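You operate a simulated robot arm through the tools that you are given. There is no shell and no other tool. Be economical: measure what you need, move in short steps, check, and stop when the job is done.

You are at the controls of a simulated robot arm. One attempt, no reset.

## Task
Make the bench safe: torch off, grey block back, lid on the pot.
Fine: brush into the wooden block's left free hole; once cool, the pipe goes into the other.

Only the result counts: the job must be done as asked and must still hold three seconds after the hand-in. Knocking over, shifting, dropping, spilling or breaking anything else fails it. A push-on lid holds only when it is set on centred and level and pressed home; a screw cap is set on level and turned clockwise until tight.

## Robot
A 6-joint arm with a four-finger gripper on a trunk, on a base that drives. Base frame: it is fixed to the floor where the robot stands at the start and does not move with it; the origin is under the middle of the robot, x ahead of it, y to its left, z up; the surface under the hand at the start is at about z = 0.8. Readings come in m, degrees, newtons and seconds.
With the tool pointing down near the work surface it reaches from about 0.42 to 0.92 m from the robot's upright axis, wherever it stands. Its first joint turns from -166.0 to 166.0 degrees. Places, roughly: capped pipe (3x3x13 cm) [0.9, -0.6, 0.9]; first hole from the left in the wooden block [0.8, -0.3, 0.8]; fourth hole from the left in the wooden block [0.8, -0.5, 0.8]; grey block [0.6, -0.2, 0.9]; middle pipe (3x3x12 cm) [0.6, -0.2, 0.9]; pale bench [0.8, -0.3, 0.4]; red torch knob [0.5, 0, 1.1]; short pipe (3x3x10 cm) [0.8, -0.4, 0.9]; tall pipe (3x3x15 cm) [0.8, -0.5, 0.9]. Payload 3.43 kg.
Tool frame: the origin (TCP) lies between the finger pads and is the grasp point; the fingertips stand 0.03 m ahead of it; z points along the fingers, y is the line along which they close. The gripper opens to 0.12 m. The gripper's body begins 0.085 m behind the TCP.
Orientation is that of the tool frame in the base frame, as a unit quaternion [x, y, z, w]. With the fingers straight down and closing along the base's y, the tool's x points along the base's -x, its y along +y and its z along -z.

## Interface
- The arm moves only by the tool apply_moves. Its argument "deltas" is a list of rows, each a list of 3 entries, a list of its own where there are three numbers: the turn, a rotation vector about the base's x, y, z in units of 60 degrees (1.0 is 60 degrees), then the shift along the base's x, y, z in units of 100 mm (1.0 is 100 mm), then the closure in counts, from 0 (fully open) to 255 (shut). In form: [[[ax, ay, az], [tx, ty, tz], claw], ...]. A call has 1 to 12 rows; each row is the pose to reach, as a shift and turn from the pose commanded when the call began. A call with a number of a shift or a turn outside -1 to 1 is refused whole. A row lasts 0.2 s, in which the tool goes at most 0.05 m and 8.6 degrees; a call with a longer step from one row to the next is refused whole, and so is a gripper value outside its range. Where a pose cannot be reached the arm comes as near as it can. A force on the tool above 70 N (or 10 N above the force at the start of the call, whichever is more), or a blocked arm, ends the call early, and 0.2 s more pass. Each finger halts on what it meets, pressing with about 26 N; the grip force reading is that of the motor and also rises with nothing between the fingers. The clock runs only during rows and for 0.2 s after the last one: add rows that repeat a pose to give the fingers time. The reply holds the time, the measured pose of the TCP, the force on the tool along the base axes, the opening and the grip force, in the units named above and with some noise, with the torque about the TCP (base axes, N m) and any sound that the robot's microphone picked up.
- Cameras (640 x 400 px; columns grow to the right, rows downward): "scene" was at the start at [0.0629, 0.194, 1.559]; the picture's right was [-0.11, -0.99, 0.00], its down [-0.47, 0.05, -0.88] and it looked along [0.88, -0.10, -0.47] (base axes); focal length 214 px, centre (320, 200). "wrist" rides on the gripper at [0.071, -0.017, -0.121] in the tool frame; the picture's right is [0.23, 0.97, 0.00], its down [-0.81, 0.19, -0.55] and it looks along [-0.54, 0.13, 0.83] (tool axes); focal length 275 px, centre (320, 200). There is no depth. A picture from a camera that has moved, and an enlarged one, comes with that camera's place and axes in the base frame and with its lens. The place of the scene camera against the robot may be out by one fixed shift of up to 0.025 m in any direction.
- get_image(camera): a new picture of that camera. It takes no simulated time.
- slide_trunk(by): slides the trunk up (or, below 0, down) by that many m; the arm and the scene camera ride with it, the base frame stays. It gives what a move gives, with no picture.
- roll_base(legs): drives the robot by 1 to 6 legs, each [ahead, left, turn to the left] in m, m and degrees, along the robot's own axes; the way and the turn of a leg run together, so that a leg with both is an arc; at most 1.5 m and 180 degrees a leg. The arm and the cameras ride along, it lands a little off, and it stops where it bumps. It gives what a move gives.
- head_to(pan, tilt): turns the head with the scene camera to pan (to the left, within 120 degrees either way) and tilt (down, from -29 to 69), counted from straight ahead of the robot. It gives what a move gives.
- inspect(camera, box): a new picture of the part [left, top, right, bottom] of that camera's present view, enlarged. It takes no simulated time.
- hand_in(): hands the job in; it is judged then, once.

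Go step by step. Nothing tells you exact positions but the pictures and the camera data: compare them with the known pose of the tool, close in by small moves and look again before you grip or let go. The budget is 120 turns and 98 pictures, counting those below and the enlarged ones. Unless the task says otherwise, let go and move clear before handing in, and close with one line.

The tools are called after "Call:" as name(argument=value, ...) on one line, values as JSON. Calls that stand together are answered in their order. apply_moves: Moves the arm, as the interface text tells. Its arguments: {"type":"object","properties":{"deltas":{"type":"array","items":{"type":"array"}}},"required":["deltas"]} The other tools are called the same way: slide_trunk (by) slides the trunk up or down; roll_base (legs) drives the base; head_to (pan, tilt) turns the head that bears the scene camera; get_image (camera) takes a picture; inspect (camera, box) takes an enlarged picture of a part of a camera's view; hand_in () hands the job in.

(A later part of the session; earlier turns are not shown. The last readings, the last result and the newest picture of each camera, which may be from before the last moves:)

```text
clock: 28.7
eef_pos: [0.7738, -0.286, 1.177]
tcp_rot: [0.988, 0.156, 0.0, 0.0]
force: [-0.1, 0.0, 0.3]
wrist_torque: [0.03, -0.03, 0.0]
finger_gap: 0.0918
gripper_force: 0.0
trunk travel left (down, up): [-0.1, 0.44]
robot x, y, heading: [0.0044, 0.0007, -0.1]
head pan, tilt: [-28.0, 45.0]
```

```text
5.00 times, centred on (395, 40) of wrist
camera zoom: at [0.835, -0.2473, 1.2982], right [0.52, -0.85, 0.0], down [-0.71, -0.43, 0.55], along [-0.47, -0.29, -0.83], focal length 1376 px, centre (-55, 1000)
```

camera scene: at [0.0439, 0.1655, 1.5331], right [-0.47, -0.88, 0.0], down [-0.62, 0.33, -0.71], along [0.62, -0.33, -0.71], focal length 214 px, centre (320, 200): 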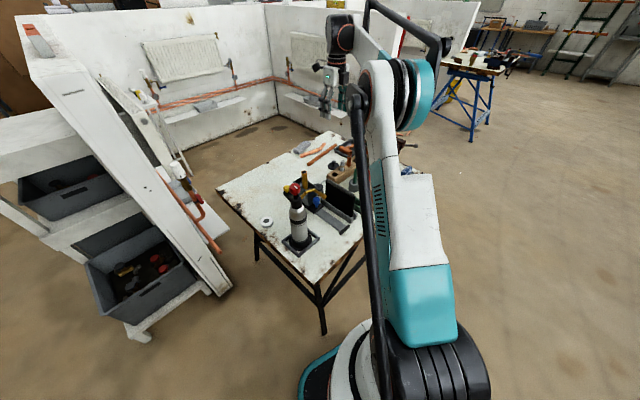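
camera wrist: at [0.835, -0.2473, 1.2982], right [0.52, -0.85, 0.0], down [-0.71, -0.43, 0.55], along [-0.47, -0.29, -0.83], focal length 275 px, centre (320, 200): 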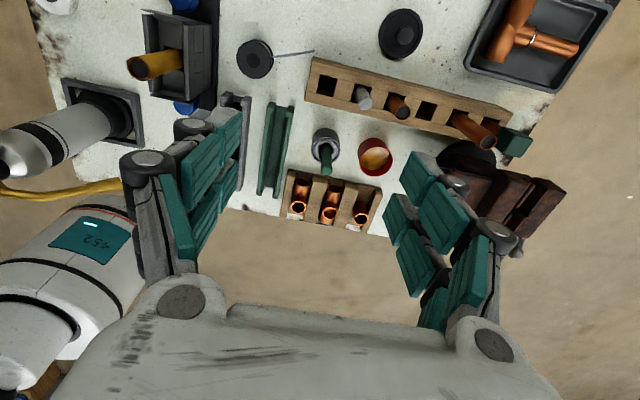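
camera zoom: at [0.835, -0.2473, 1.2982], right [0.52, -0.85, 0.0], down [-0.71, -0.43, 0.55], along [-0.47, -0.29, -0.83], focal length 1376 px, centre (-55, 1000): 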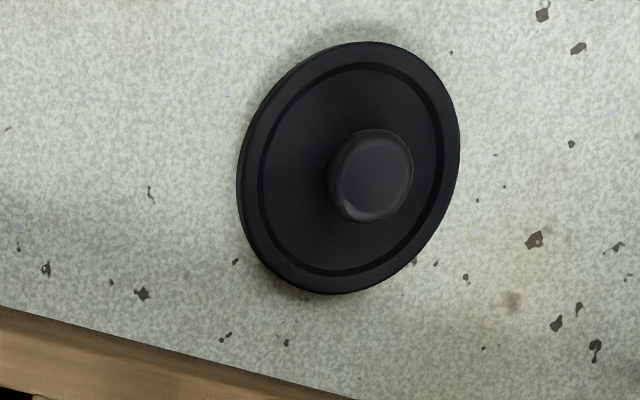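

The lid is about 64 mm across, which fits the red tin of flux (about 61 mm). The grey cup is just the brush holder. Several targets lie past 0.92 m, so I'll shift the base 0.25 m to the right.

Call:
roll_base(legs=[[0, -0.25, 0]])

Call:
get_image(camera="wrist")

Call:
get_image(camera="scene")

```text
clock: 30.5
eef_pos: [0.7722, -0.5433, 1.1762]
tcp_rot: [0.988, 0.155, 0.001, 0.0]
force: [-0.7, 0.2, -0.6]
wrist_torque: [0.04, -0.02, 0.01]
finger_gap: 0.0917
gripper_force: 0.0
trunk travel left (down, up): [-0.1, 0.44]
robot x, y, heading: [0.0001, -0.2541, -0.2]
head pan, tilt: [-28.0, 45.0]
```

```text
56 pictures are left
camera wrist: at [0.8338, -0.5049, 1.2976], right [0.52, -0.86, 0.0], down [-0.71, -0.43, 0.55], along [-0.47, -0.29, -0.83], focal length 275 px, centre (320, 200)
```

wrist: 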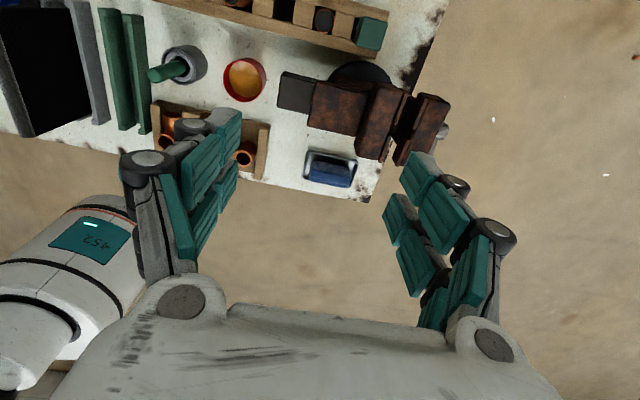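

```text
55 pictures are left
camera scene: at [0.0444, -0.0891, 1.5331], right [-0.47, -0.88, 0.0], down [-0.62, 0.33, -0.71], along [0.62, -0.33, -0.71], focal length 214 px, centre (320, 200)
```

scene: 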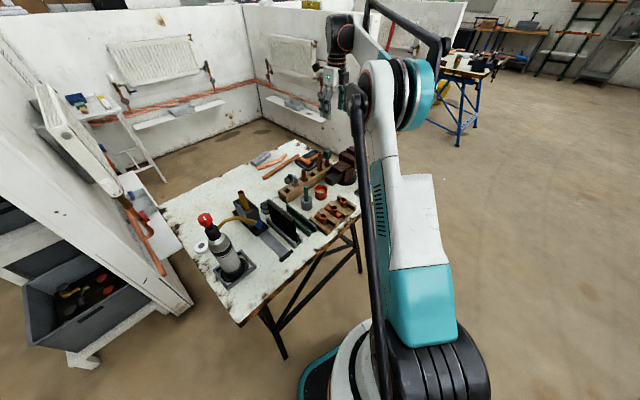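

Next is the brush. I'll turn the hand so it closes along the rail direction, with the camera on the left, and move above the brush.

Call:
apply_moves(deltas=[[[0, 0, 0.14], [-0.1, 0.14, 0], 60], [[0, 0, 0.28], [-0.2, 0.28, 0], 60], [[0, 0, 0.42], [-0.3, 0.42, 0], 60], [[0, 0, 0.56], [-0.4, 0.56, 0], 60], [[0, 0, 0.7], [-0.5, 0.7, 0], 60], [[0, 0, 0.84], [-0.6, 0.84, 0], 60], [[0, 0, 0.98], [-0.7, 1.0, 0], 60]])

Call:
apply_moves(deltas=[[[0, 0, 0.14], [-0.05, 0.3, 0], 60], [[0, 0, 0.28], [-0.1, 0.6, 0], 60], [[0, 0, 0.42], [-0.15, 0.8, 0], 60], [[0, 0, 0.52], [-0.15, 0.88, 0], 60], [[0, 0, 0.52], [-0.15, 0.88, 0], 60]])

Call:
get_image(camera="wrist")

Call:
inspect(camera="scene", box=[220, 130, 380, 260])

```text
clock: 32.1
eef_pos: [0.7009, -0.4435, 1.1758]
tcp_rot: [0.784, 0.62, 0.0, 0.0]
force: [0.4, 0.0, -0.7]
wrist_torque: [-0.02, -0.01, -0.03]
finger_gap: 0.0917
gripper_force: 0.1
trunk travel left (down, up): [-0.1, 0.44]
robot x, y, heading: [-0.0003, -0.2492, -0.3]
head pan, tilt: [-28.0, 45.0]
```

```text
clock: 33.3
eef_pos: [0.686, -0.3556, 1.1754]
tcp_rot: [0.588, 0.809, 0.0, 0.0]
force: [-0.1, 0.2, -0.4]
wrist_torque: [-0.05, 0.0, -0.01]
finger_gap: 0.0918
gripper_force: 0.1
trunk travel left (down, up): [-0.1, 0.44]
robot x, y, heading: [-0.0009, -0.255, -0.4]
head pan, tilt: [-28.0, 45.0]
```

```text
54 pictures are left
camera wrist: at [0.6474, -0.2923, 1.2977], right [0.86, 0.52, 0.0], down [0.43, -0.71, 0.55], along [0.29, -0.47, -0.83], focal length 275 px, centre (320, 200)
```

wrist: 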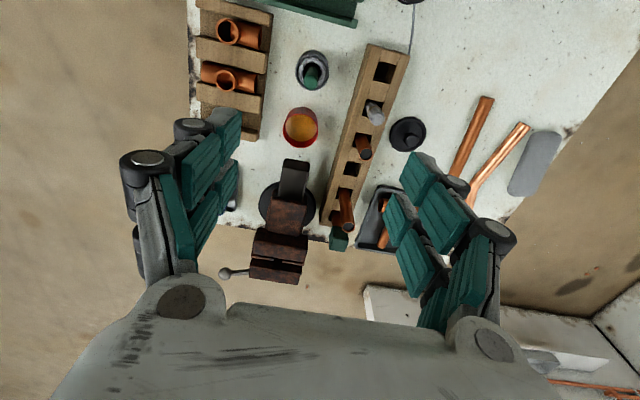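

```text
3.08 times, centred on (300, 195) of scene
camera zoom: at [0.0443, -0.0887, 1.5331], right [-0.47, -0.88, 0.0], down [-0.62, 0.33, -0.71], along [0.62, -0.33, -0.71], focal length 660 px, centre (382, 215)
```

zoom: 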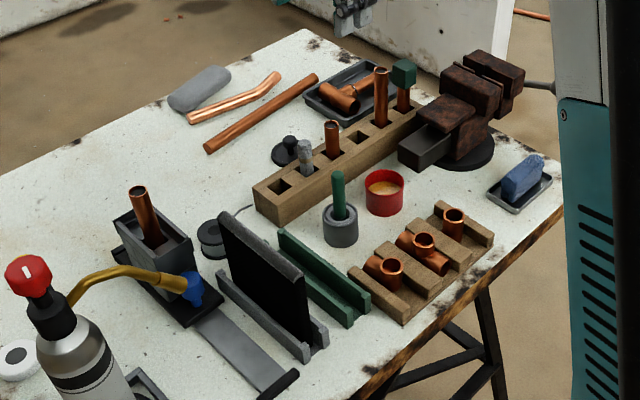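

Call:
inspect(camera="wrist", box=[260, 30, 420, 150])

```text
3.33 times, centred on (340, 90) of wrist
camera zoom: at [0.6474, -0.2923, 1.2977], right [0.86, 0.52, 0.0], down [0.43, -0.71, 0.55], along [0.29, -0.47, -0.83], focal length 918 px, centre (253, 567)
```

zoom: 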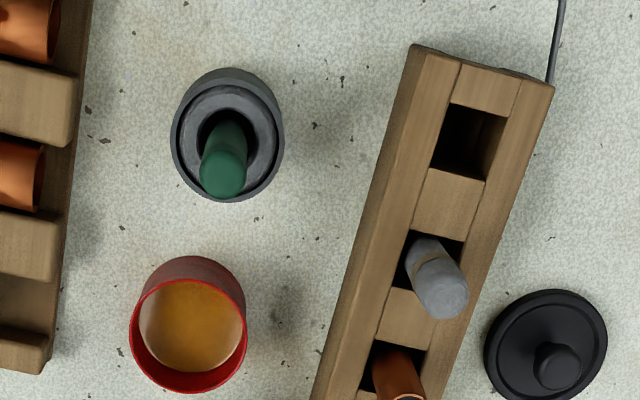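

Brush top is at about (0.676, -0.358, 0.916), and hole 1 at about (0.766, -0.300) with its top at 0.851. I'll descend to the brush.

Call:
apply_moves(deltas=[[[0, 0, 0], [-0.04, 0, -0.4], 128], [[0, 0, 0], [-0.08, 0, -0.8], 128], [[0, 0, 0], [-0.1, -0.02, -1.0], 128]])

Call:
apply_moves(deltas=[[[0, 0, 0], [0, 0, -0.4], 128], [[0, 0, 0], [0, 0, -0.8], 128], [[0, 0, 0], [0, 0, -1.0], 128], [[0, 0, 0], [0, 0, -1.0], 128]])

Call:
get_image(camera="wrist")

```text
clock: 34.1
eef_pos: [0.6771, -0.3579, 1.0747]
tcp_rot: [0.59, 0.807, 0.0, 0.0]
force: [-0.4, -1.1, -0.5]
wrist_torque: [0.0, -0.06, -0.02]
finger_gap: 0.0596
gripper_force: 0.1
trunk travel left (down, up): [-0.1, 0.44]
robot x, y, heading: [-0.001, -0.2527, -0.1]
head pan, tilt: [-28.0, 45.0]
```

```text
clock: 35.1
eef_pos: [0.6769, -0.3564, 0.9743]
tcp_rot: [0.589, 0.808, 0.0, 0.0]
force: [-0.3, -0.4, -0.3]
wrist_torque: [0.0, 0.02, 0.01]
finger_gap: 0.0598
gripper_force: 0.0
trunk travel left (down, up): [-0.1, 0.44]
robot x, y, heading: [0.0022, -0.2525, -0.1]
head pan, tilt: [-28.0, 45.0]
```

```text
51 pictures are left
camera wrist: at [0.6384, -0.2931, 1.0961], right [0.86, 0.52, 0.0], down [0.43, -0.71, 0.55], along [0.29, -0.47, -0.83], focal length 275 px, centre (320, 200)
```

wrist: 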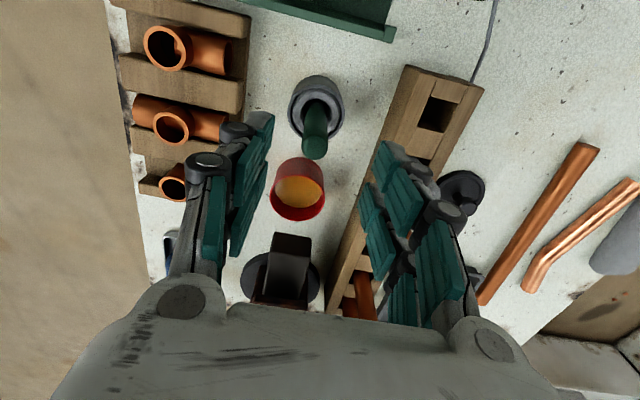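

Call:
apply_moves(deltas=[[[0, 0, 0], [-0.03, 0.01, -0.4], 128], [[0, 0, 0], [-0.04, 0.01, -0.75], 128], [[0, 0, 0], [-0.04, 0.01, -0.75], 128]])

Call:
get_image(camera="wrist")

Call:
inspect(camera="scene", box=[260, 140, 360, 220])

```text
clock: 35.9
eef_pos: [0.6743, -0.3582, 0.8993]
tcp_rot: [0.589, 0.808, 0.0, 0.0]
force: [-0.1, 0.6, -0.3]
wrist_torque: [0.0, 0.05, 0.01]
finger_gap: 0.0601
gripper_force: 0.1
trunk travel left (down, up): [-0.1, 0.44]
robot x, y, heading: [-0.0033, -0.2534, -0.1]
head pan, tilt: [-28.0, 45.0]
```

```text
50 pictures are left
camera wrist: at [0.6348, -0.2936, 1.0209], right [0.86, 0.52, 0.0], down [0.43, -0.71, 0.55], along [0.28, -0.47, -0.83], focal length 275 px, centre (320, 200)
```

wrist: 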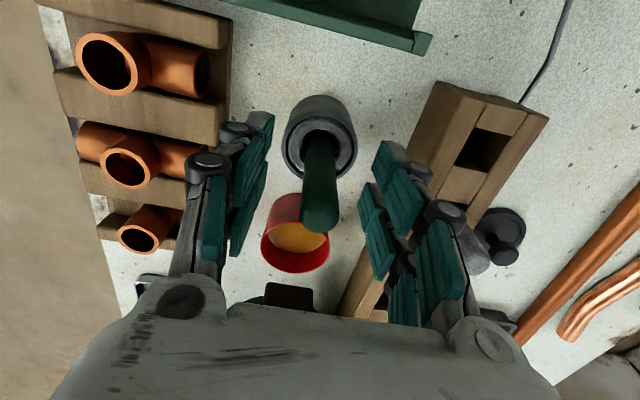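

```text
5.00 times, centred on (310, 180) of scene
camera zoom: at [0.0446, -0.0888, 1.5331], right [-0.47, -0.88, 0.0], down [-0.62, 0.33, -0.71], along [0.62, -0.33, -0.71], focal length 1072 px, centre (370, 300)
```

zoom: 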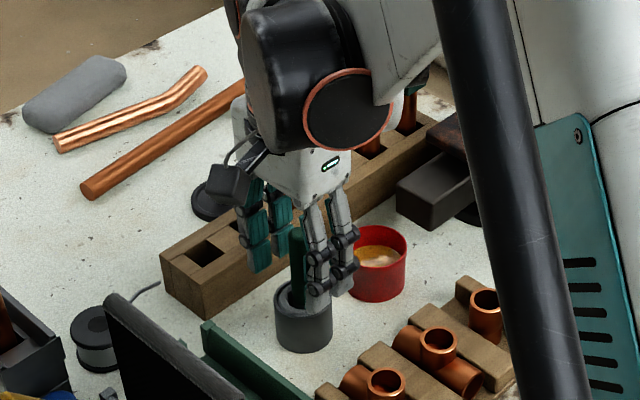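

Call:
apply_moves(deltas=[[[0, 0, 0], [0, 0, 0], 255], [[0, 0, 0], [0, 0, 0], 255], [[0, 0, 0], [0, 0, 0], 255], [[0, 0, 0], [0, 0, 0.02], 255]])

Call:
get_image(camera="wrist")

```text
clock: 36.9
eef_pos: [0.6731, -0.3562, 0.9022]
tcp_rot: [0.589, 0.808, 0.0, 0.0]
force: [0.7, 0.0, 0.3]
wrist_torque: [-0.01, 0.03, -0.01]
finger_gap: 0.0147
gripper_force: 25.6
trunk travel left (down, up): [-0.1, 0.44]
robot x, y, heading: [-0.0011, -0.2575, -0.2]
head pan, tilt: [-28.0, 45.0]
```

```text
48 pictures are left
camera wrist: at [0.6348, -0.2931, 1.0239], right [0.86, 0.52, 0.0], down [0.43, -0.71, 0.55], along [0.29, -0.47, -0.83], focal length 275 px, centre (320, 200)
```

wrist: 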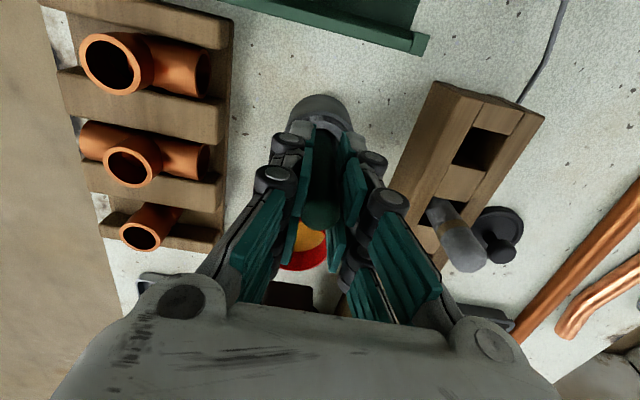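

Call:
apply_moves(deltas=[[[0, 0, 0], [0, 0, 0.2], 255], [[0, 0, 0], [0, 0, 0.4], 255], [[0, 0, 0], [0, 0, 0.6], 255], [[0, 0, 0], [0, 0, 0.8], 255], [[0, 0, 0], [0, 0, 1.0], 255], [[0, 0, 0], [0, 0, 1.0], 255]])

Call:
get_image(camera="wrist")

Call:
inspect(camera="scene", box=[250, 110, 350, 220])

```text
clock: 38.3
eef_pos: [0.6727, -0.3569, 1.0025]
tcp_rot: [0.589, 0.808, 0.0, 0.0]
force: [-0.2, -0.7, -0.3]
wrist_torque: [-0.02, 0.01, 0.01]
finger_gap: 0.0145
gripper_force: 26.2
trunk travel left (down, up): [-0.1, 0.44]
robot x, y, heading: [0.0004, -0.2544, -0.1]
head pan, tilt: [-28.0, 45.0]
```

```text
47 pictures are left
camera wrist: at [0.634, -0.2932, 1.1234], right [0.86, 0.52, 0.0], down [0.43, -0.71, 0.55], along [0.29, -0.47, -0.83], focal length 275 px, centre (320, 200)
```

wrist: 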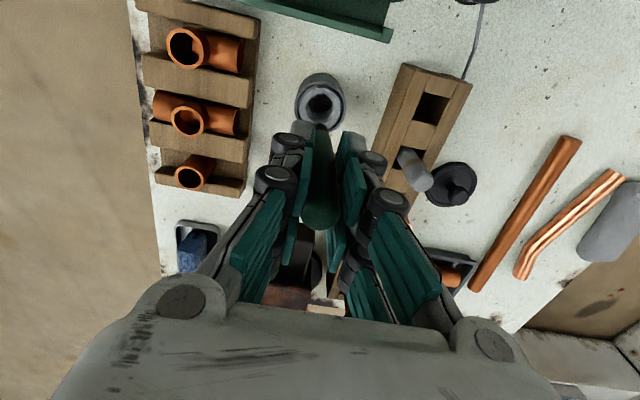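

```text
3.64 times, centred on (300, 165) of scene
camera zoom: at [0.0441, -0.0887, 1.533], right [-0.47, -0.88, 0.0], down [-0.62, 0.33, -0.71], along [0.62, -0.33, -0.71], focal length 780 px, centre (393, 327)
```

zoom: 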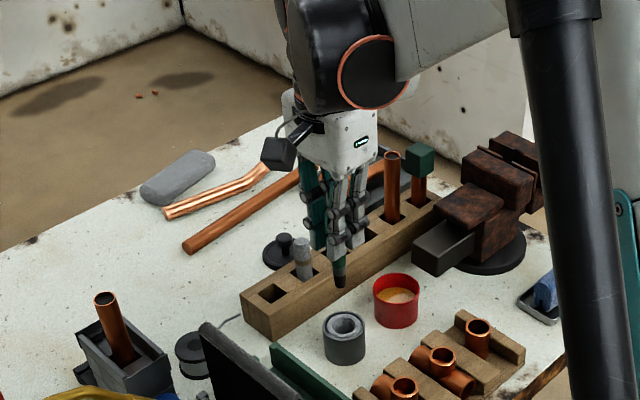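

Brush is out cleanly and its bottom sits 85 mm below the TCP. I'll move over hole 1.

Call:
apply_moves(deltas=[[[0, 0, 0], [0.35, 0.2, 0.05], 255], [[0, 0, 0], [0.7, 0.4, 0.05], 255], [[0, 0, 0], [0.925, 0.545, 0], 255], [[0, 0, 0], [0.925, 0.545, -0.2], 255], [[0, 0, 0], [0.925, 0.545, -0.3], 255], [[0, 0, 0], [0.925, 0.545, -0.3], 255]])

Call:
get_image(camera="wrist")

Call:
inspect(camera="scene", box=[250, 120, 350, 200])

```text
clock: 39.7
eef_pos: [0.7656, -0.3016, 0.9706]
tcp_rot: [0.589, 0.808, 0.0, 0.0]
force: [-0.4, -0.4, -0.9]
wrist_torque: [-0.02, 0.0, 0.02]
finger_gap: 0.0145
gripper_force: 25.3
trunk travel left (down, up): [-0.1, 0.44]
robot x, y, heading: [0.001, -0.2547, -0.3]
head pan, tilt: [-28.0, 45.0]
```

```text
45 pictures are left
camera wrist: at [0.7272, -0.2384, 1.0926], right [0.86, 0.52, 0.0], down [0.43, -0.71, 0.55], along [0.29, -0.47, -0.83], focal length 275 px, centre (320, 200)
```

wrist: 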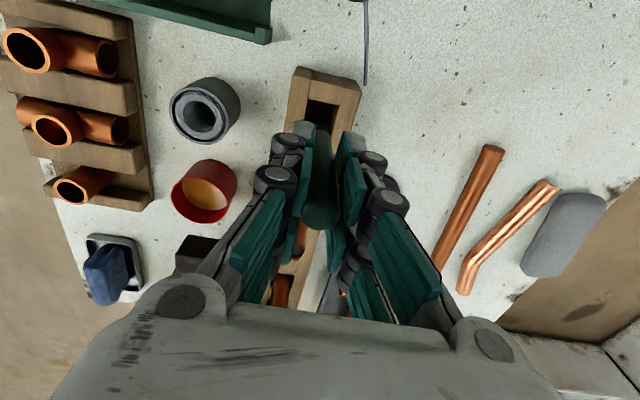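

```text
5.00 times, centred on (300, 160) of scene
camera zoom: at [0.0444, -0.0888, 1.5331], right [-0.47, -0.88, 0.0], down [-0.62, 0.33, -0.71], along [0.62, -0.33, -0.71], focal length 1072 px, centre (420, 400)
```

zoom: 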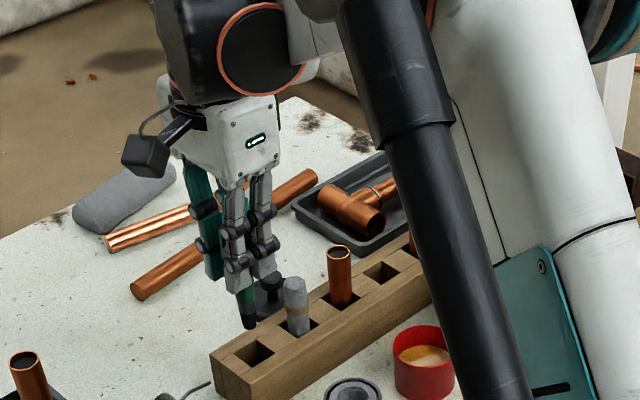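

Call:
apply_moves(deltas=[[[0, 0, 0], [0.01, -0.01, -0.15], 255], [[0, 0, 0], [0.01, -0.01, -0.3], 255], [[0, 0, 0], [0.01, -0.01, -0.42], 255], [[0, 0, 0], [0.01, -0.01, -0.42], 255]])

Call:
get_image(camera="wrist")

Call:
inspect(camera="scene", box=[250, 140, 330, 200])

```text
clock: 40.7
eef_pos: [0.765, -0.303, 0.9306]
tcp_rot: [0.589, 0.808, 0.0, 0.0]
force: [-0.8, 0.3, -0.4]
wrist_torque: [0.01, 0.04, -0.06]
finger_gap: 0.0147
gripper_force: 26.2
trunk travel left (down, up): [-0.1, 0.44]
robot x, y, heading: [-0.0005, -0.254, -0.4]
head pan, tilt: [-28.0, 45.0]
```

```text
43 pictures are left
camera wrist: at [0.7267, -0.239, 1.0519], right [0.86, 0.52, 0.0], down [0.43, -0.71, 0.55], along [0.29, -0.47, -0.83], focal length 275 px, centre (320, 200)
```

wrist: 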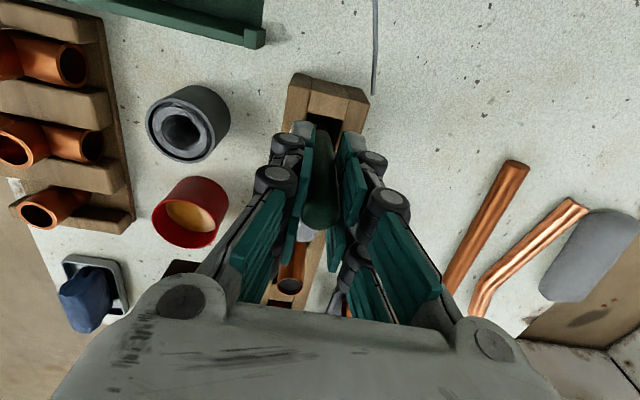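

```text
6.67 times, centred on (290, 170) of scene
camera zoom: at [0.0444, -0.0887, 1.5331], right [-0.47, -0.88, 0.0], down [-0.62, 0.33, -0.71], along [0.62, -0.33, -0.71], focal length 1430 px, centre (520, 400)
```

zoom: 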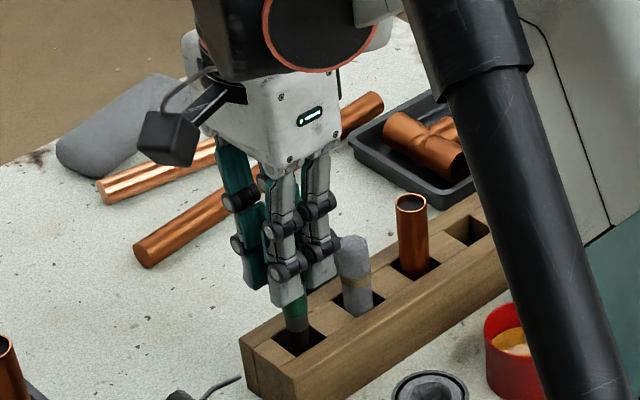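

It is entering the hole, so I'll lower it to the floor.

Call:
apply_moves(deltas=[[[0, 0, 0], [0.0, 0.0, -0.1], 255], [[0, 0, 0], [0.0, 0, -0.2], 255], [[0, 0, 0], [0, 0, -0.27], 255], [[0, 0, 0], [0, 0, -0.3], 255], [[0, 0, 0], [0, 0, -0.33], 255]])

Call:
inspect(camera="scene", box=[250, 140, 330, 200])

```text
clock: 41.9
eef_pos: [0.7684, -0.3033, 0.8983]
tcp_rot: [0.59, 0.807, 0.0, 0.001]
force: [-1.2, 0.3, -0.7]
wrist_torque: [0.0, 0.0, 0.0]
finger_gap: 0.0144
gripper_force: 25.7
trunk travel left (down, up): [-0.1, 0.44]
robot x, y, heading: [-0.0031, -0.2566, -0.4]
head pan, tilt: [-28.0, 45.0]
```

```text
6.67 times, centred on (290, 170) of scene
camera zoom: at [0.0443, -0.0888, 1.5331], right [-0.47, -0.88, 0.0], down [-0.62, 0.33, -0.71], along [0.62, -0.33, -0.71], focal length 1430 px, centre (520, 400)
```

zoom: 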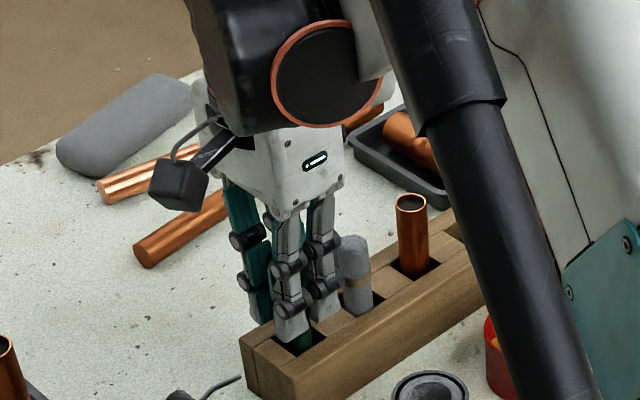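

Call:
apply_moves(deltas=[[[0, 0, 0], [0.0, 0.0, -0.04], 255], [[0, 0, 0], [0.0, 0, -0.08], 255], [[0, 0, 0], [0, 0, -0.11], 255]])

```text
clock: 42.7
eef_pos: [0.7658, -0.3028, 0.8884]
tcp_rot: [0.589, 0.808, 0.001, 0.001]
force: [4.2, -1.3, 28.4]
wrist_torque: [-0.01, -0.31, 0.04]
finger_gap: 0.0149
gripper_force: 26.0
trunk travel left (down, up): [-0.1, 0.44]
robot x, y, heading: [-0.0002, -0.2502, -0.5]
head pan, tilt: [-28.0, 45.0]
```

Call:
apply_moves(deltas=[[[0, 0, 0], [0, 0, 0.02], 255], [[0, 0, 0], [0, 0, 0.02], 170], [[0, 0, 0], [0, 0, 0.02], 170], [[0, 0, 0], [0, 0, 0.3], 170], [[0, 0, 0], [0, 0, 0.65], 170], [[0, 0, 0], [0, 0, 1.0], 170]])

Call:
get_image(camera="wrist")

Call:
inspect(camera="scene", box=[220, 120, 380, 240])

```text
clock: 44.1
eef_pos: [0.7675, -0.3021, 0.989]
tcp_rot: [0.589, 0.808, 0.0, 0.001]
force: [-0.1, -0.3, -0.4]
wrist_torque: [0.0, 0.01, -0.02]
finger_gap: 0.0401
gripper_force: 0.0
trunk travel left (down, up): [-0.1, 0.44]
robot x, y, heading: [-0.0019, -0.2523, -0.3]
head pan, tilt: [-28.0, 45.0]
```

```text
40 pictures are left
camera wrist: at [0.7281, -0.2388, 1.1109], right [0.86, 0.52, 0.0], down [0.43, -0.71, 0.55], along [0.29, -0.47, -0.83], focal length 275 px, centre (320, 200)
```

wrist: 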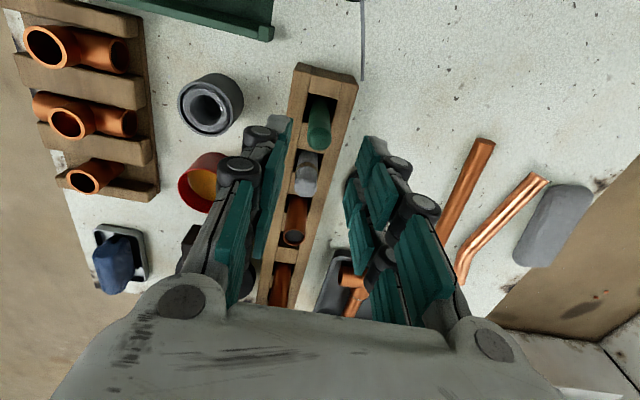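

```text
3.33 times, centred on (300, 180) of scene
camera zoom: at [0.0442, -0.0888, 1.5331], right [-0.47, -0.88, 0.0], down [-0.62, 0.33, -0.71], along [0.62, -0.33, -0.71], focal length 715 px, centre (387, 267)
```

zoom: 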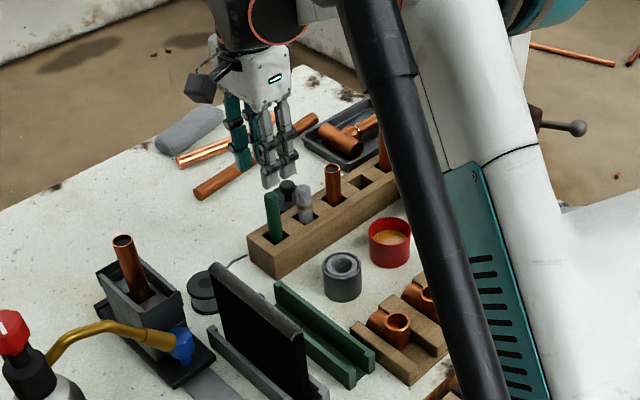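

Brush is placed. Next the lid: its knob top is at about (0.883, -0.3655, 0.829). I'll move over it.

Call:
apply_moves(deltas=[[[0, 0, 0], [0.35, -0.2, 0.1], 128], [[0, 0, 0], [0.7, -0.4, 0.1], 128], [[0, 0, 0], [1.0, -0.6, 0.1], 128]])

Call:
apply_moves(deltas=[[[0, 0, 0], [0.15, -0.03, -0.3], 128], [[0, 0, 0], [0.15, -0.03, -0.7], 128], [[0, 0, 0], [0.15, -0.03, -0.9], 128], [[0, 0, 0], [0.15, -0.03, -0.9], 128]])

Call:
get_image(camera="wrist")

Call:
inspect(camera="scene", box=[240, 100, 360, 190])

```text
clock: 44.9
eef_pos: [0.8677, -0.3628, 0.9955]
tcp_rot: [0.59, 0.808, 0.0, -0.001]
force: [0.4, 0.5, 0.4]
wrist_torque: [-0.01, -0.02, 0.01]
finger_gap: 0.0596
gripper_force: 0.0
trunk travel left (down, up): [-0.1, 0.44]
robot x, y, heading: [-0.0031, -0.2554, -0.3]
head pan, tilt: [-28.0, 45.0]
```

```text
clock: 45.9
eef_pos: [0.8817, -0.3677, 0.9049]
tcp_rot: [0.589, 0.808, 0.0, 0.0]
force: [0.2, 0.3, -0.4]
wrist_torque: [-0.01, 0.0, 0.0]
finger_gap: 0.0598
gripper_force: 0.0
trunk travel left (down, up): [-0.1, 0.44]
robot x, y, heading: [0.0003, -0.2498, 0.1]
head pan, tilt: [-28.0, 45.0]
```

```text
38 pictures are left
camera wrist: at [0.8417, -0.304, 1.0261], right [0.86, 0.52, 0.0], down [0.43, -0.71, 0.55], along [0.29, -0.47, -0.83], focal length 275 px, centre (320, 200)
```

wrist: 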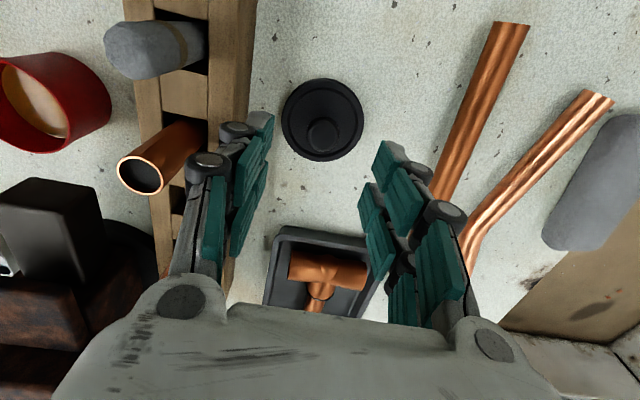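

```text
4.44 times, centred on (300, 145) of scene
camera zoom: at [0.0444, -0.0888, 1.5331], right [-0.47, -0.88, 0.0], down [-0.62, 0.33, -0.71], along [0.62, -0.33, -0.71], focal length 953 px, centre (409, 444)
```

zoom: 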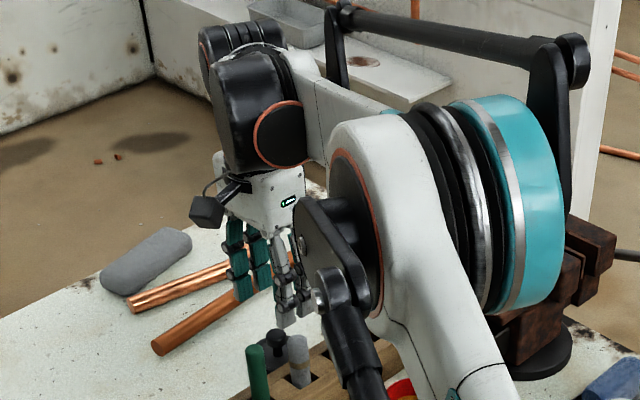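

Call:
apply_moves(deltas=[[[0, 0, 0], [0.01, 0.03, -0.3], 140], [[0, 0, 0], [0.01, 0.03, -0.5], 140], [[0, 0, 0], [0.01, 0.03, -0.57], 140], [[0, 0, 0], [0.01, 0.03, -0.61], 140]])

Call:
get_image(camera="wrist")

```text
clock: 46.9
eef_pos: [0.8831, -0.3614, 0.8449]
tcp_rot: [0.589, 0.808, 0.0, 0.0]
force: [0.3, 0.1, -0.4]
wrist_torque: [-0.03, 0.0, 0.02]
finger_gap: 0.0542
gripper_force: 0.2
trunk travel left (down, up): [-0.1, 0.44]
robot x, y, heading: [-0.0002, -0.2515, -0.1]
head pan, tilt: [-28.0, 45.0]
```

```text
36 pictures are left
camera wrist: at [0.844, -0.2987, 0.967], right [0.86, 0.52, 0.0], down [0.43, -0.71, 0.55], along [0.29, -0.47, -0.83], focal length 275 px, centre (320, 200)
```

wrist: 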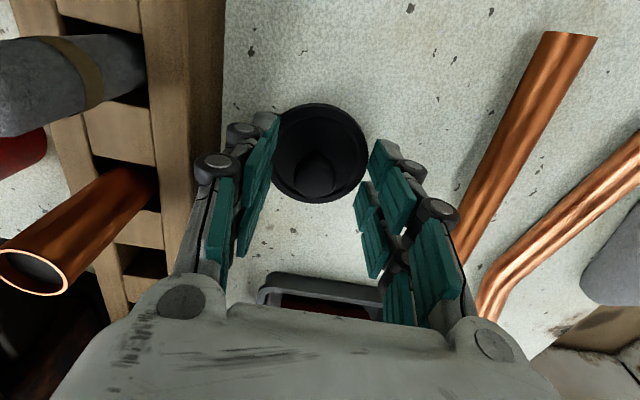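

Call:
apply_moves(deltas=[[[0, 0, 0], [-0.03, -0.02, -0.04], 140], [[0, 0, 0], [-0.03, -0.02, -0.04], 255], [[0, 0, 0], [-0.03, -0.02, -0.04], 255], [[0, 0, 0], [-0.03, -0.02, -0.04], 255]])

Call:
get_image(camera="wrist")

```text
clock: 47.9
eef_pos: [0.8797, -0.3651, 0.8409]
tcp_rot: [0.589, 0.808, 0.0, 0.0]
force: [-0.5, 0.3, 0.3]
wrist_torque: [-0.01, -0.03, -0.03]
finger_gap: 0.0193
gripper_force: 26.0
trunk travel left (down, up): [-0.1, 0.44]
robot x, y, heading: [-0.0005, -0.2542, -0.1]
head pan, tilt: [-28.0, 45.0]
```

```text
35 pictures are left
camera wrist: at [0.8412, -0.3009, 0.963], right [0.86, 0.52, 0.0], down [0.43, -0.71, 0.55], along [0.29, -0.47, -0.83], focal length 275 px, centre (320, 200)
```

wrist: 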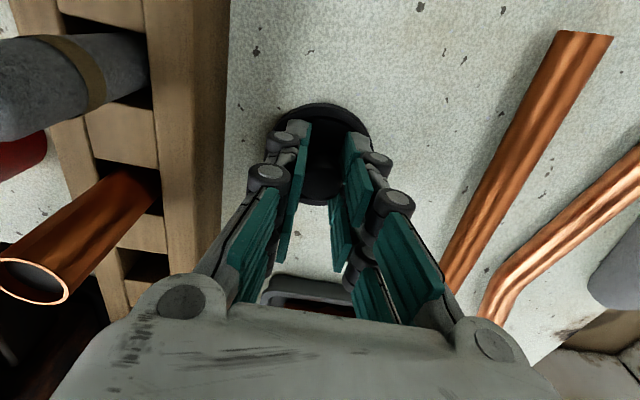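

Lid gripped. I'll lift high and carry it over the red pot, at about (0.704, -0.4465) with its rim near z 0.85.

Call:
apply_moves(deltas=[[[0, 0, 0], [0, 0, 0.2], 255], [[0, 0, 0], [0, 0, 0.5], 255], [[0, 0, 0], [0, 0, 0.8], 255], [[0, 0, 0], [0, 0, 1.0], 255]])

Call:
apply_moves(deltas=[[[0, 0, 0], [0, 0, 0.4], 255], [[0, 0, 0], [0, 0, 0.8], 255], [[0, 0, 0], [-0.2, -0.1, 1.0], 255], [[0, 0, 0], [-0.55, -0.27, 1.0], 255], [[0, 0, 0], [-0.95, -0.44, 1.0], 255]])

Call:
apply_moves(deltas=[[[0, 0, 0], [-0.4, -0.18, 0], 255], [[0, 0, 0], [-0.81, -0.375, 0], 255], [[0, 0, 0], [-0.81, -0.375, -0.4], 255], [[0, 0, 0], [-0.81, -0.375, -0.7], 255], [[0, 0, 0], [-0.81, -0.375, -0.7], 255]])

Call:
get_image(camera="wrist")

Call:
inspect(camera="scene", box=[240, 110, 400, 220])

```text
clock: 48.9
eef_pos: [0.8788, -0.3651, 0.9424]
tcp_rot: [0.589, 0.808, 0.0, 0.0]
force: [-0.3, 0.9, 0.6]
wrist_torque: [-0.03, -0.01, 0.03]
finger_gap: 0.0195
gripper_force: 25.9
trunk travel left (down, up): [-0.1, 0.44]
robot x, y, heading: [-0.0033, -0.253, -0.2]
head pan, tilt: [-28.0, 45.0]
```

```text
clock: 50.1
eef_pos: [0.7839, -0.4088, 1.0385]
tcp_rot: [0.589, 0.808, 0.0, 0.0]
force: [0.0, -0.2, 0.2]
wrist_torque: [0.0, 0.02, 0.0]
finger_gap: 0.0192
gripper_force: 25.8
trunk travel left (down, up): [-0.1, 0.44]
robot x, y, heading: [0.0001, -0.2572, -0.2]
head pan, tilt: [-28.0, 45.0]
```

```text
clock: 51.3
eef_pos: [0.7016, -0.4461, 0.9704]
tcp_rot: [0.589, 0.808, 0.0, -0.001]
force: [-0.1, 0.1, -0.3]
wrist_torque: [0.02, 0.02, -0.02]
finger_gap: 0.0192
gripper_force: 25.7
trunk travel left (down, up): [-0.1, 0.44]
robot x, y, heading: [-0.0026, -0.256, -0.0]
head pan, tilt: [-28.0, 45.0]
```

```text
34 pictures are left
camera wrist: at [0.6631, -0.3825, 1.0923], right [0.86, 0.52, 0.0], down [0.43, -0.71, 0.55], along [0.29, -0.47, -0.83], focal length 275 px, centre (320, 200)
```

wrist: 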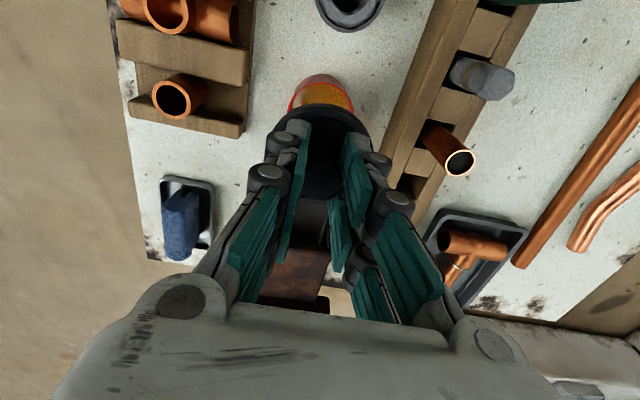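

```text
3.64 times, centred on (320, 165) of scene
camera zoom: at [0.0443, -0.0889, 1.5331], right [-0.47, -0.88, 0.0], down [-0.62, 0.33, -0.71], along [0.62, -0.33, -0.71], focal length 780 px, centre (320, 327)
```

zoom: 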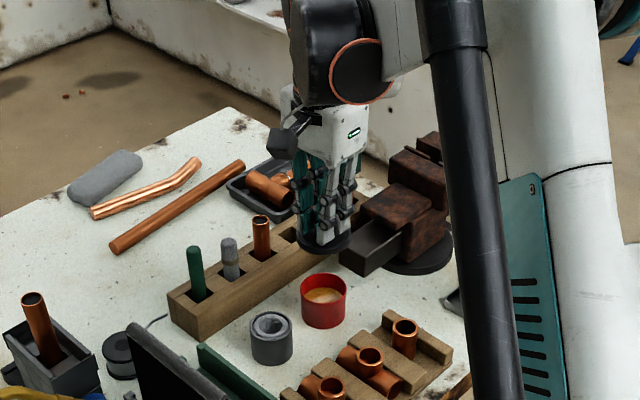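

Call:
inspect(camera="wrist", box=[260, 60, 380, 140])

```text
5.00 times, centred on (320, 100) of wrist
camera zoom: at [0.6631, -0.3825, 1.0923], right [0.86, 0.52, 0.0], down [0.43, -0.71, 0.55], along [0.29, -0.47, -0.83], focal length 1376 px, centre (320, 700)
```

zoom: 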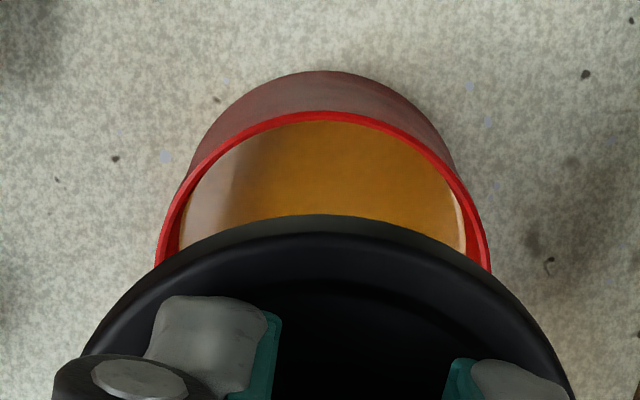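

Call:
apply_moves(deltas=[[[0, 0, 0], [0, 0, -0.3], 255], [[0, 0, 0], [0, 0, -0.5], 255], [[0, 0, 0], [0, 0, -0.64], 255], [[0, 0, 0], [0, 0, -0.64], 255]])

Call:
inspect(camera="wrist", box=[230, 60, 410, 180])

Call:
inspect(camera="scene", box=[290, 140, 350, 180])

```text
clock: 52.3
eef_pos: [0.7012, -0.4453, 0.9077]
tcp_rot: [0.589, 0.808, 0.0, 0.0]
force: [0.8, 0.4, -0.1]
wrist_torque: [-0.05, 0.05, -0.01]
finger_gap: 0.0193
gripper_force: 26.0
trunk travel left (down, up): [-0.1, 0.44]
robot x, y, heading: [0.0008, -0.2516, -0.2]
head pan, tilt: [-28.0, 45.0]
```

```text
3.33 times, centred on (320, 120) of wrist
camera zoom: at [0.6634, -0.3826, 1.0295], right [0.86, 0.52, 0.0], down [0.43, -0.71, 0.55], along [0.29, -0.47, -0.83], focal length 918 px, centre (320, 467)
```

zoom: 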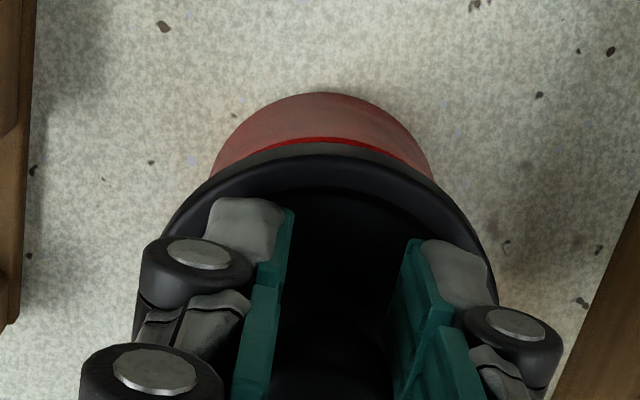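

```text
10.00 times, centred on (320, 160) of scene
camera zoom: at [0.0445, -0.0889, 1.5331], right [-0.47, -0.88, 0.0], down [-0.62, 0.33, -0.71], along [0.62, -0.33, -0.71], focal length 2145 px, centre (320, 600)
```

zoom: 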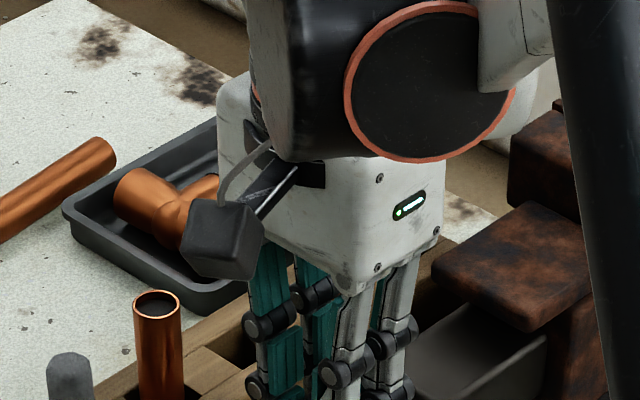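

Call:
inspect(camera="scene", box=[295, 165, 350, 205])

```text
10.00 times, centred on (322, 185) of scene
camera zoom: at [0.0445, -0.0889, 1.5331], right [-0.47, -0.88, 0.0], down [-0.62, 0.33, -0.71], along [0.62, -0.33, -0.71], focal length 2145 px, centre (295, 350)
```

zoom: 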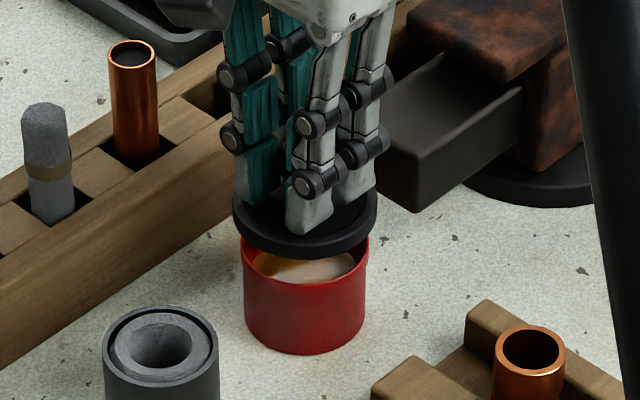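

Lid and pot line up within about 1 mm in both views. I'll lower and press it home.

Call:
apply_moves(deltas=[[[0, 0, 0], [0.007, 0, -0.08], 255], [[0, 0, 0], [0.007, 0, -0.13], 255], [[0, 0, 0], [0.007, 0, -0.16], 255], [[0, 0, 0], [0.007, 0, -0.18], 255]])

Call:
inspect(camera="scene", box=[295, 165, 350, 205])

```text
clock: 53.3
eef_pos: [0.7043, -0.4457, 0.8906]
tcp_rot: [0.589, 0.808, 0.0, 0.001]
force: [0.0, -0.9, -0.6]
wrist_torque: [0.0, 0.03, 0.0]
finger_gap: 0.0195
gripper_force: 25.9
trunk travel left (down, up): [-0.1, 0.44]
robot x, y, heading: [-0.0016, -0.2515, -0.3]
head pan, tilt: [-28.0, 45.0]
```

```text
10.00 times, centred on (322, 185) of scene
camera zoom: at [0.0443, -0.0888, 1.5331], right [-0.47, -0.88, 0.0], down [-0.62, 0.33, -0.71], along [0.62, -0.33, -0.71], focal length 2145 px, centre (295, 350)
```

zoom: 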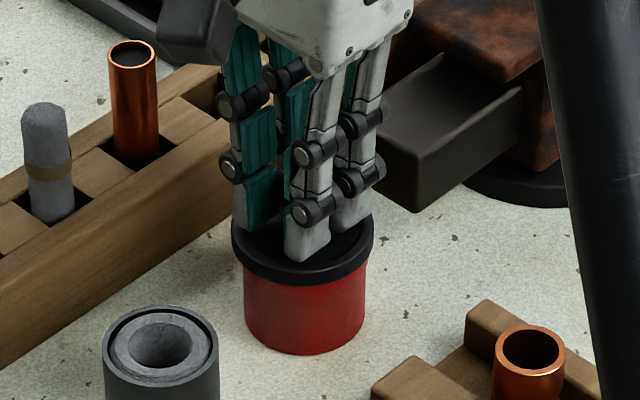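

Call:
apply_moves(deltas=[[[0, 0, 0], [-0.005, -0.008, -0.02], 255], [[0, 0, 0], [-0.005, -0.008, -0.04], 255], [[0, 0, 0], [-0.005, -0.008, -0.06], 255], [[0, 0, 0], [-0.005, -0.008, -0.08], 255], [[0, 0, 0], [-0.005, -0.008, -0.1], 255]])

Call:
inspect(camera="scene", box=[295, 165, 350, 205])

```text
clock: 54.5
eef_pos: [0.7023, -0.4468, 0.8828]
tcp_rot: [0.589, 0.808, 0.0, 0.001]
force: [2.6, 1.9, 27.7]
wrist_torque: [0.06, -0.08, -0.01]
finger_gap: 0.0193
gripper_force: 26.2
trunk travel left (down, up): [-0.1, 0.44]
robot x, y, heading: [-0.0007, -0.2502, -0.0]
head pan, tilt: [-28.0, 45.0]
heard: snap
```

```text
10.00 times, centred on (322, 185) of scene
camera zoom: at [0.0422, -0.0881, 1.5334], right [-0.47, -0.88, 0.0], down [-0.62, 0.33, -0.71], along [0.62, -0.33, -0.71], focal length 2145 px, centre (295, 350)
```

zoom: 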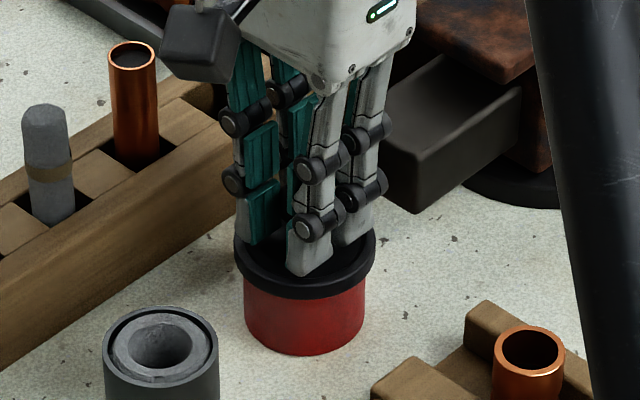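

The lid snapped home. I'll release, rise and head for the pipe.

Call:
apply_moves(deltas=[[[0, 0, 0], [0, 0, 0.08], 255], [[0, 0, 0], [0, 0, 0.08], 180], [[0, 0, 0], [0, 0, 0.08], 180], [[0, 0, 0], [0, 0, 0.35], 180], [[0, 0, 0], [0, 0, 0.7], 180], [[0, 0, 0], [0, 0, 1.0], 140]])

Call:
apply_moves(deltas=[[[0, 0, 0], [0, 0.2, 0.4], 128], [[0, 0, 0], [0, 0.5, 0.8], 128], [[0, 0, 0], [0, 0.8, 1.0], 128], [[0, 0, 0], [0, 1.0, 1.0], 128]])

Call:
apply_moves(deltas=[[[0, 0, 0], [0, 0.4, 0], 128], [[0, 0, 0], [0, 0.8, 0], 128], [[0, 0, 0], [0, 1.0, 0], 128]])

Call:
get_image(camera="wrist")

Call:
inspect(camera="scene", box=[190, 130, 370, 250])

```text
clock: 55.9
eef_pos: [0.7042, -0.4465, 0.98]
tcp_rot: [0.589, 0.808, 0.0, 0.0]
force: [0.8, -0.6, 0.0]
wrist_torque: [-0.06, 0.02, -0.03]
finger_gap: 0.0541
gripper_force: 0.0
trunk travel left (down, up): [-0.1, 0.44]
robot x, y, heading: [-0.0026, -0.254, -0.1]
head pan, tilt: [-28.0, 45.0]
heard: snap
```

```text
clock: 56.9
eef_pos: [0.7035, -0.346, 1.081]
tcp_rot: [0.589, 0.808, 0.0, 0.0]
force: [0.3, 1.0, -0.9]
wrist_torque: [-0.03, 0.03, 0.05]
finger_gap: 0.0598
gripper_force: 0.1
trunk travel left (down, up): [-0.1, 0.44]
robot x, y, heading: [0.0013, -0.2558, -0.1]
head pan, tilt: [-28.0, 45.0]
```

```text
clock: 57.7
eef_pos: [0.7029, -0.2451, 1.0802]
tcp_rot: [0.589, 0.808, 0.0, 0.0]
force: [0.8, 1.4, -0.4]
wrist_torque: [-0.05, 0.01, 0.0]
finger_gap: 0.0596
gripper_force: 0.0
trunk travel left (down, up): [-0.1, 0.44]
robot x, y, heading: [-0.0029, -0.2535, -0.4]
head pan, tilt: [-28.0, 45.0]
```

```text
26 pictures are left
camera wrist: at [0.6638, -0.1819, 1.2015], right [0.86, 0.52, 0.0], down [0.43, -0.71, 0.55], along [0.29, -0.47, -0.83], focal length 275 px, centre (320, 200)
```

wrist: 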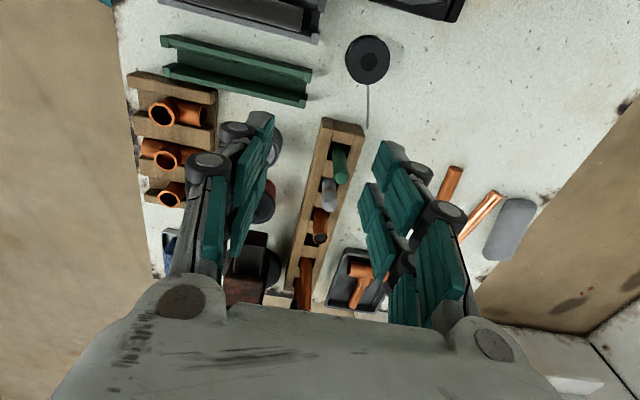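

```text
3.33 times, centred on (280, 190) of scene
camera zoom: at [0.0444, -0.0886, 1.533], right [-0.47, -0.88, 0.0], down [-0.62, 0.33, -0.71], along [0.62, -0.33, -0.71], focal length 715 px, centre (453, 233)
```

zoom: 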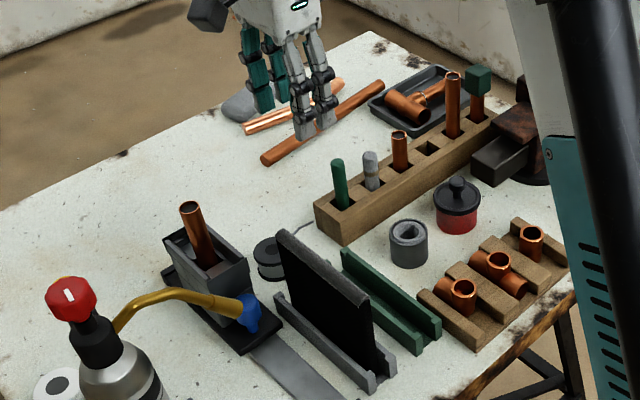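

The lift had an 8 mm rise before the grip opened, so it may have pulled the lid loose again (a second snap was heard). I'll look closely.

Call:
inspect(camera="scene", box=[295, 165, 350, 205])

```text
10.00 times, centred on (322, 185) of scene
camera zoom: at [0.0444, -0.0886, 1.533], right [-0.47, -0.88, 0.0], down [-0.62, 0.33, -0.71], along [0.62, -0.33, -0.71], focal length 2145 px, centre (295, 350)
```

zoom: 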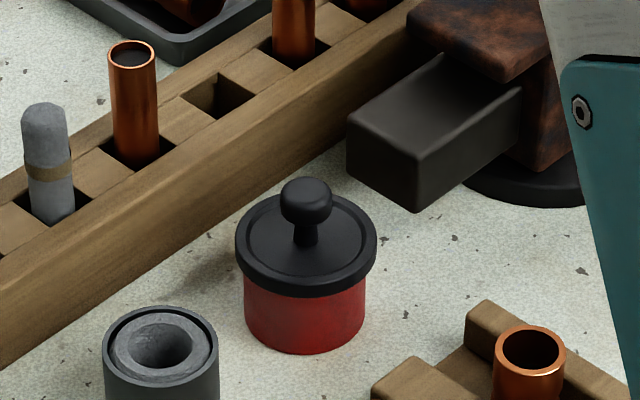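

It looks nearly seated, but I'll press down again with closed fingers on the knob to be sure, without gripping.

Call:
apply_moves(deltas=[[[0, 0, 0], [0, -0.4, 0], 255], [[0, 0, 0], [0, -0.8, 0], 255], [[0, 0, 0], [0, -1.0, 0], 255]])

Call:
apply_moves(deltas=[[[0, 0, 0], [0, -0.4, 0], 255], [[0, 0, 0], [0, -0.8, 0], 255], [[0, 0, 0], [0, -1.01, 0], 255], [[0, 0, 0], [0, -1.01, -0.4], 255], [[0, 0, 0], [0, -1.0, -0.8], 255], [[0, 0, 0], [0, -1.0, -1.0], 255]])

```text
clock: 58.5
eef_pos: [0.7036, -0.3468, 1.0784]
tcp_rot: [0.589, 0.808, 0.0, 0.0]
force: [-0.2, -0.1, -1.0]
wrist_torque: [0.02, -0.02, 0.01]
finger_gap: 0.0
gripper_force: 25.3
trunk travel left (down, up): [-0.1, 0.44]
robot x, y, heading: [-0.0011, -0.2535, -0.3]
head pan, tilt: [-28.0, 45.0]
```

```text
refused: -1.01 is not a number from -1 to 1
```

Call:
apply_moves(deltas=[[[0, 0, 0], [0, -0.4, 0], 255], [[0, 0, 0], [0, -0.8, 0], 255], [[0, 0, 0], [0, -1.0, 0], 255], [[0, 0, 0], [0, -1.0, -0.4], 255], [[0, 0, 0], [0, -1.0, -0.8], 255], [[0, 0, 0], [0, -1.0, -1.0], 255], [[0, 0, 0], [0, -1.0, -1.0], 255]])

Call:
inspect(camera="wrist", box=[240, 60, 400, 180])

```text
clock: 60.1
eef_pos: [0.7026, -0.4484, 0.9812]
tcp_rot: [0.589, 0.808, 0.0, 0.0]
force: [0.0, -0.7, 0.5]
wrist_torque: [-0.02, 0.01, 0.02]
finger_gap: 0.0
gripper_force: 25.9
trunk travel left (down, up): [-0.1, 0.44]
robot x, y, heading: [-0.0017, -0.2527, -0.2]
head pan, tilt: [-28.0, 45.0]
```

```text
3.33 times, centred on (320, 120) of wrist
camera zoom: at [0.6648, -0.3852, 1.1025], right [0.86, 0.52, 0.0], down [0.43, -0.71, 0.55], along [0.29, -0.47, -0.83], focal length 918 px, centre (320, 467)
```

zoom: 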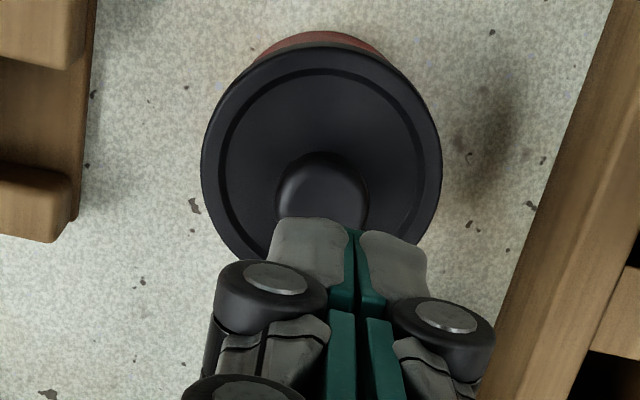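

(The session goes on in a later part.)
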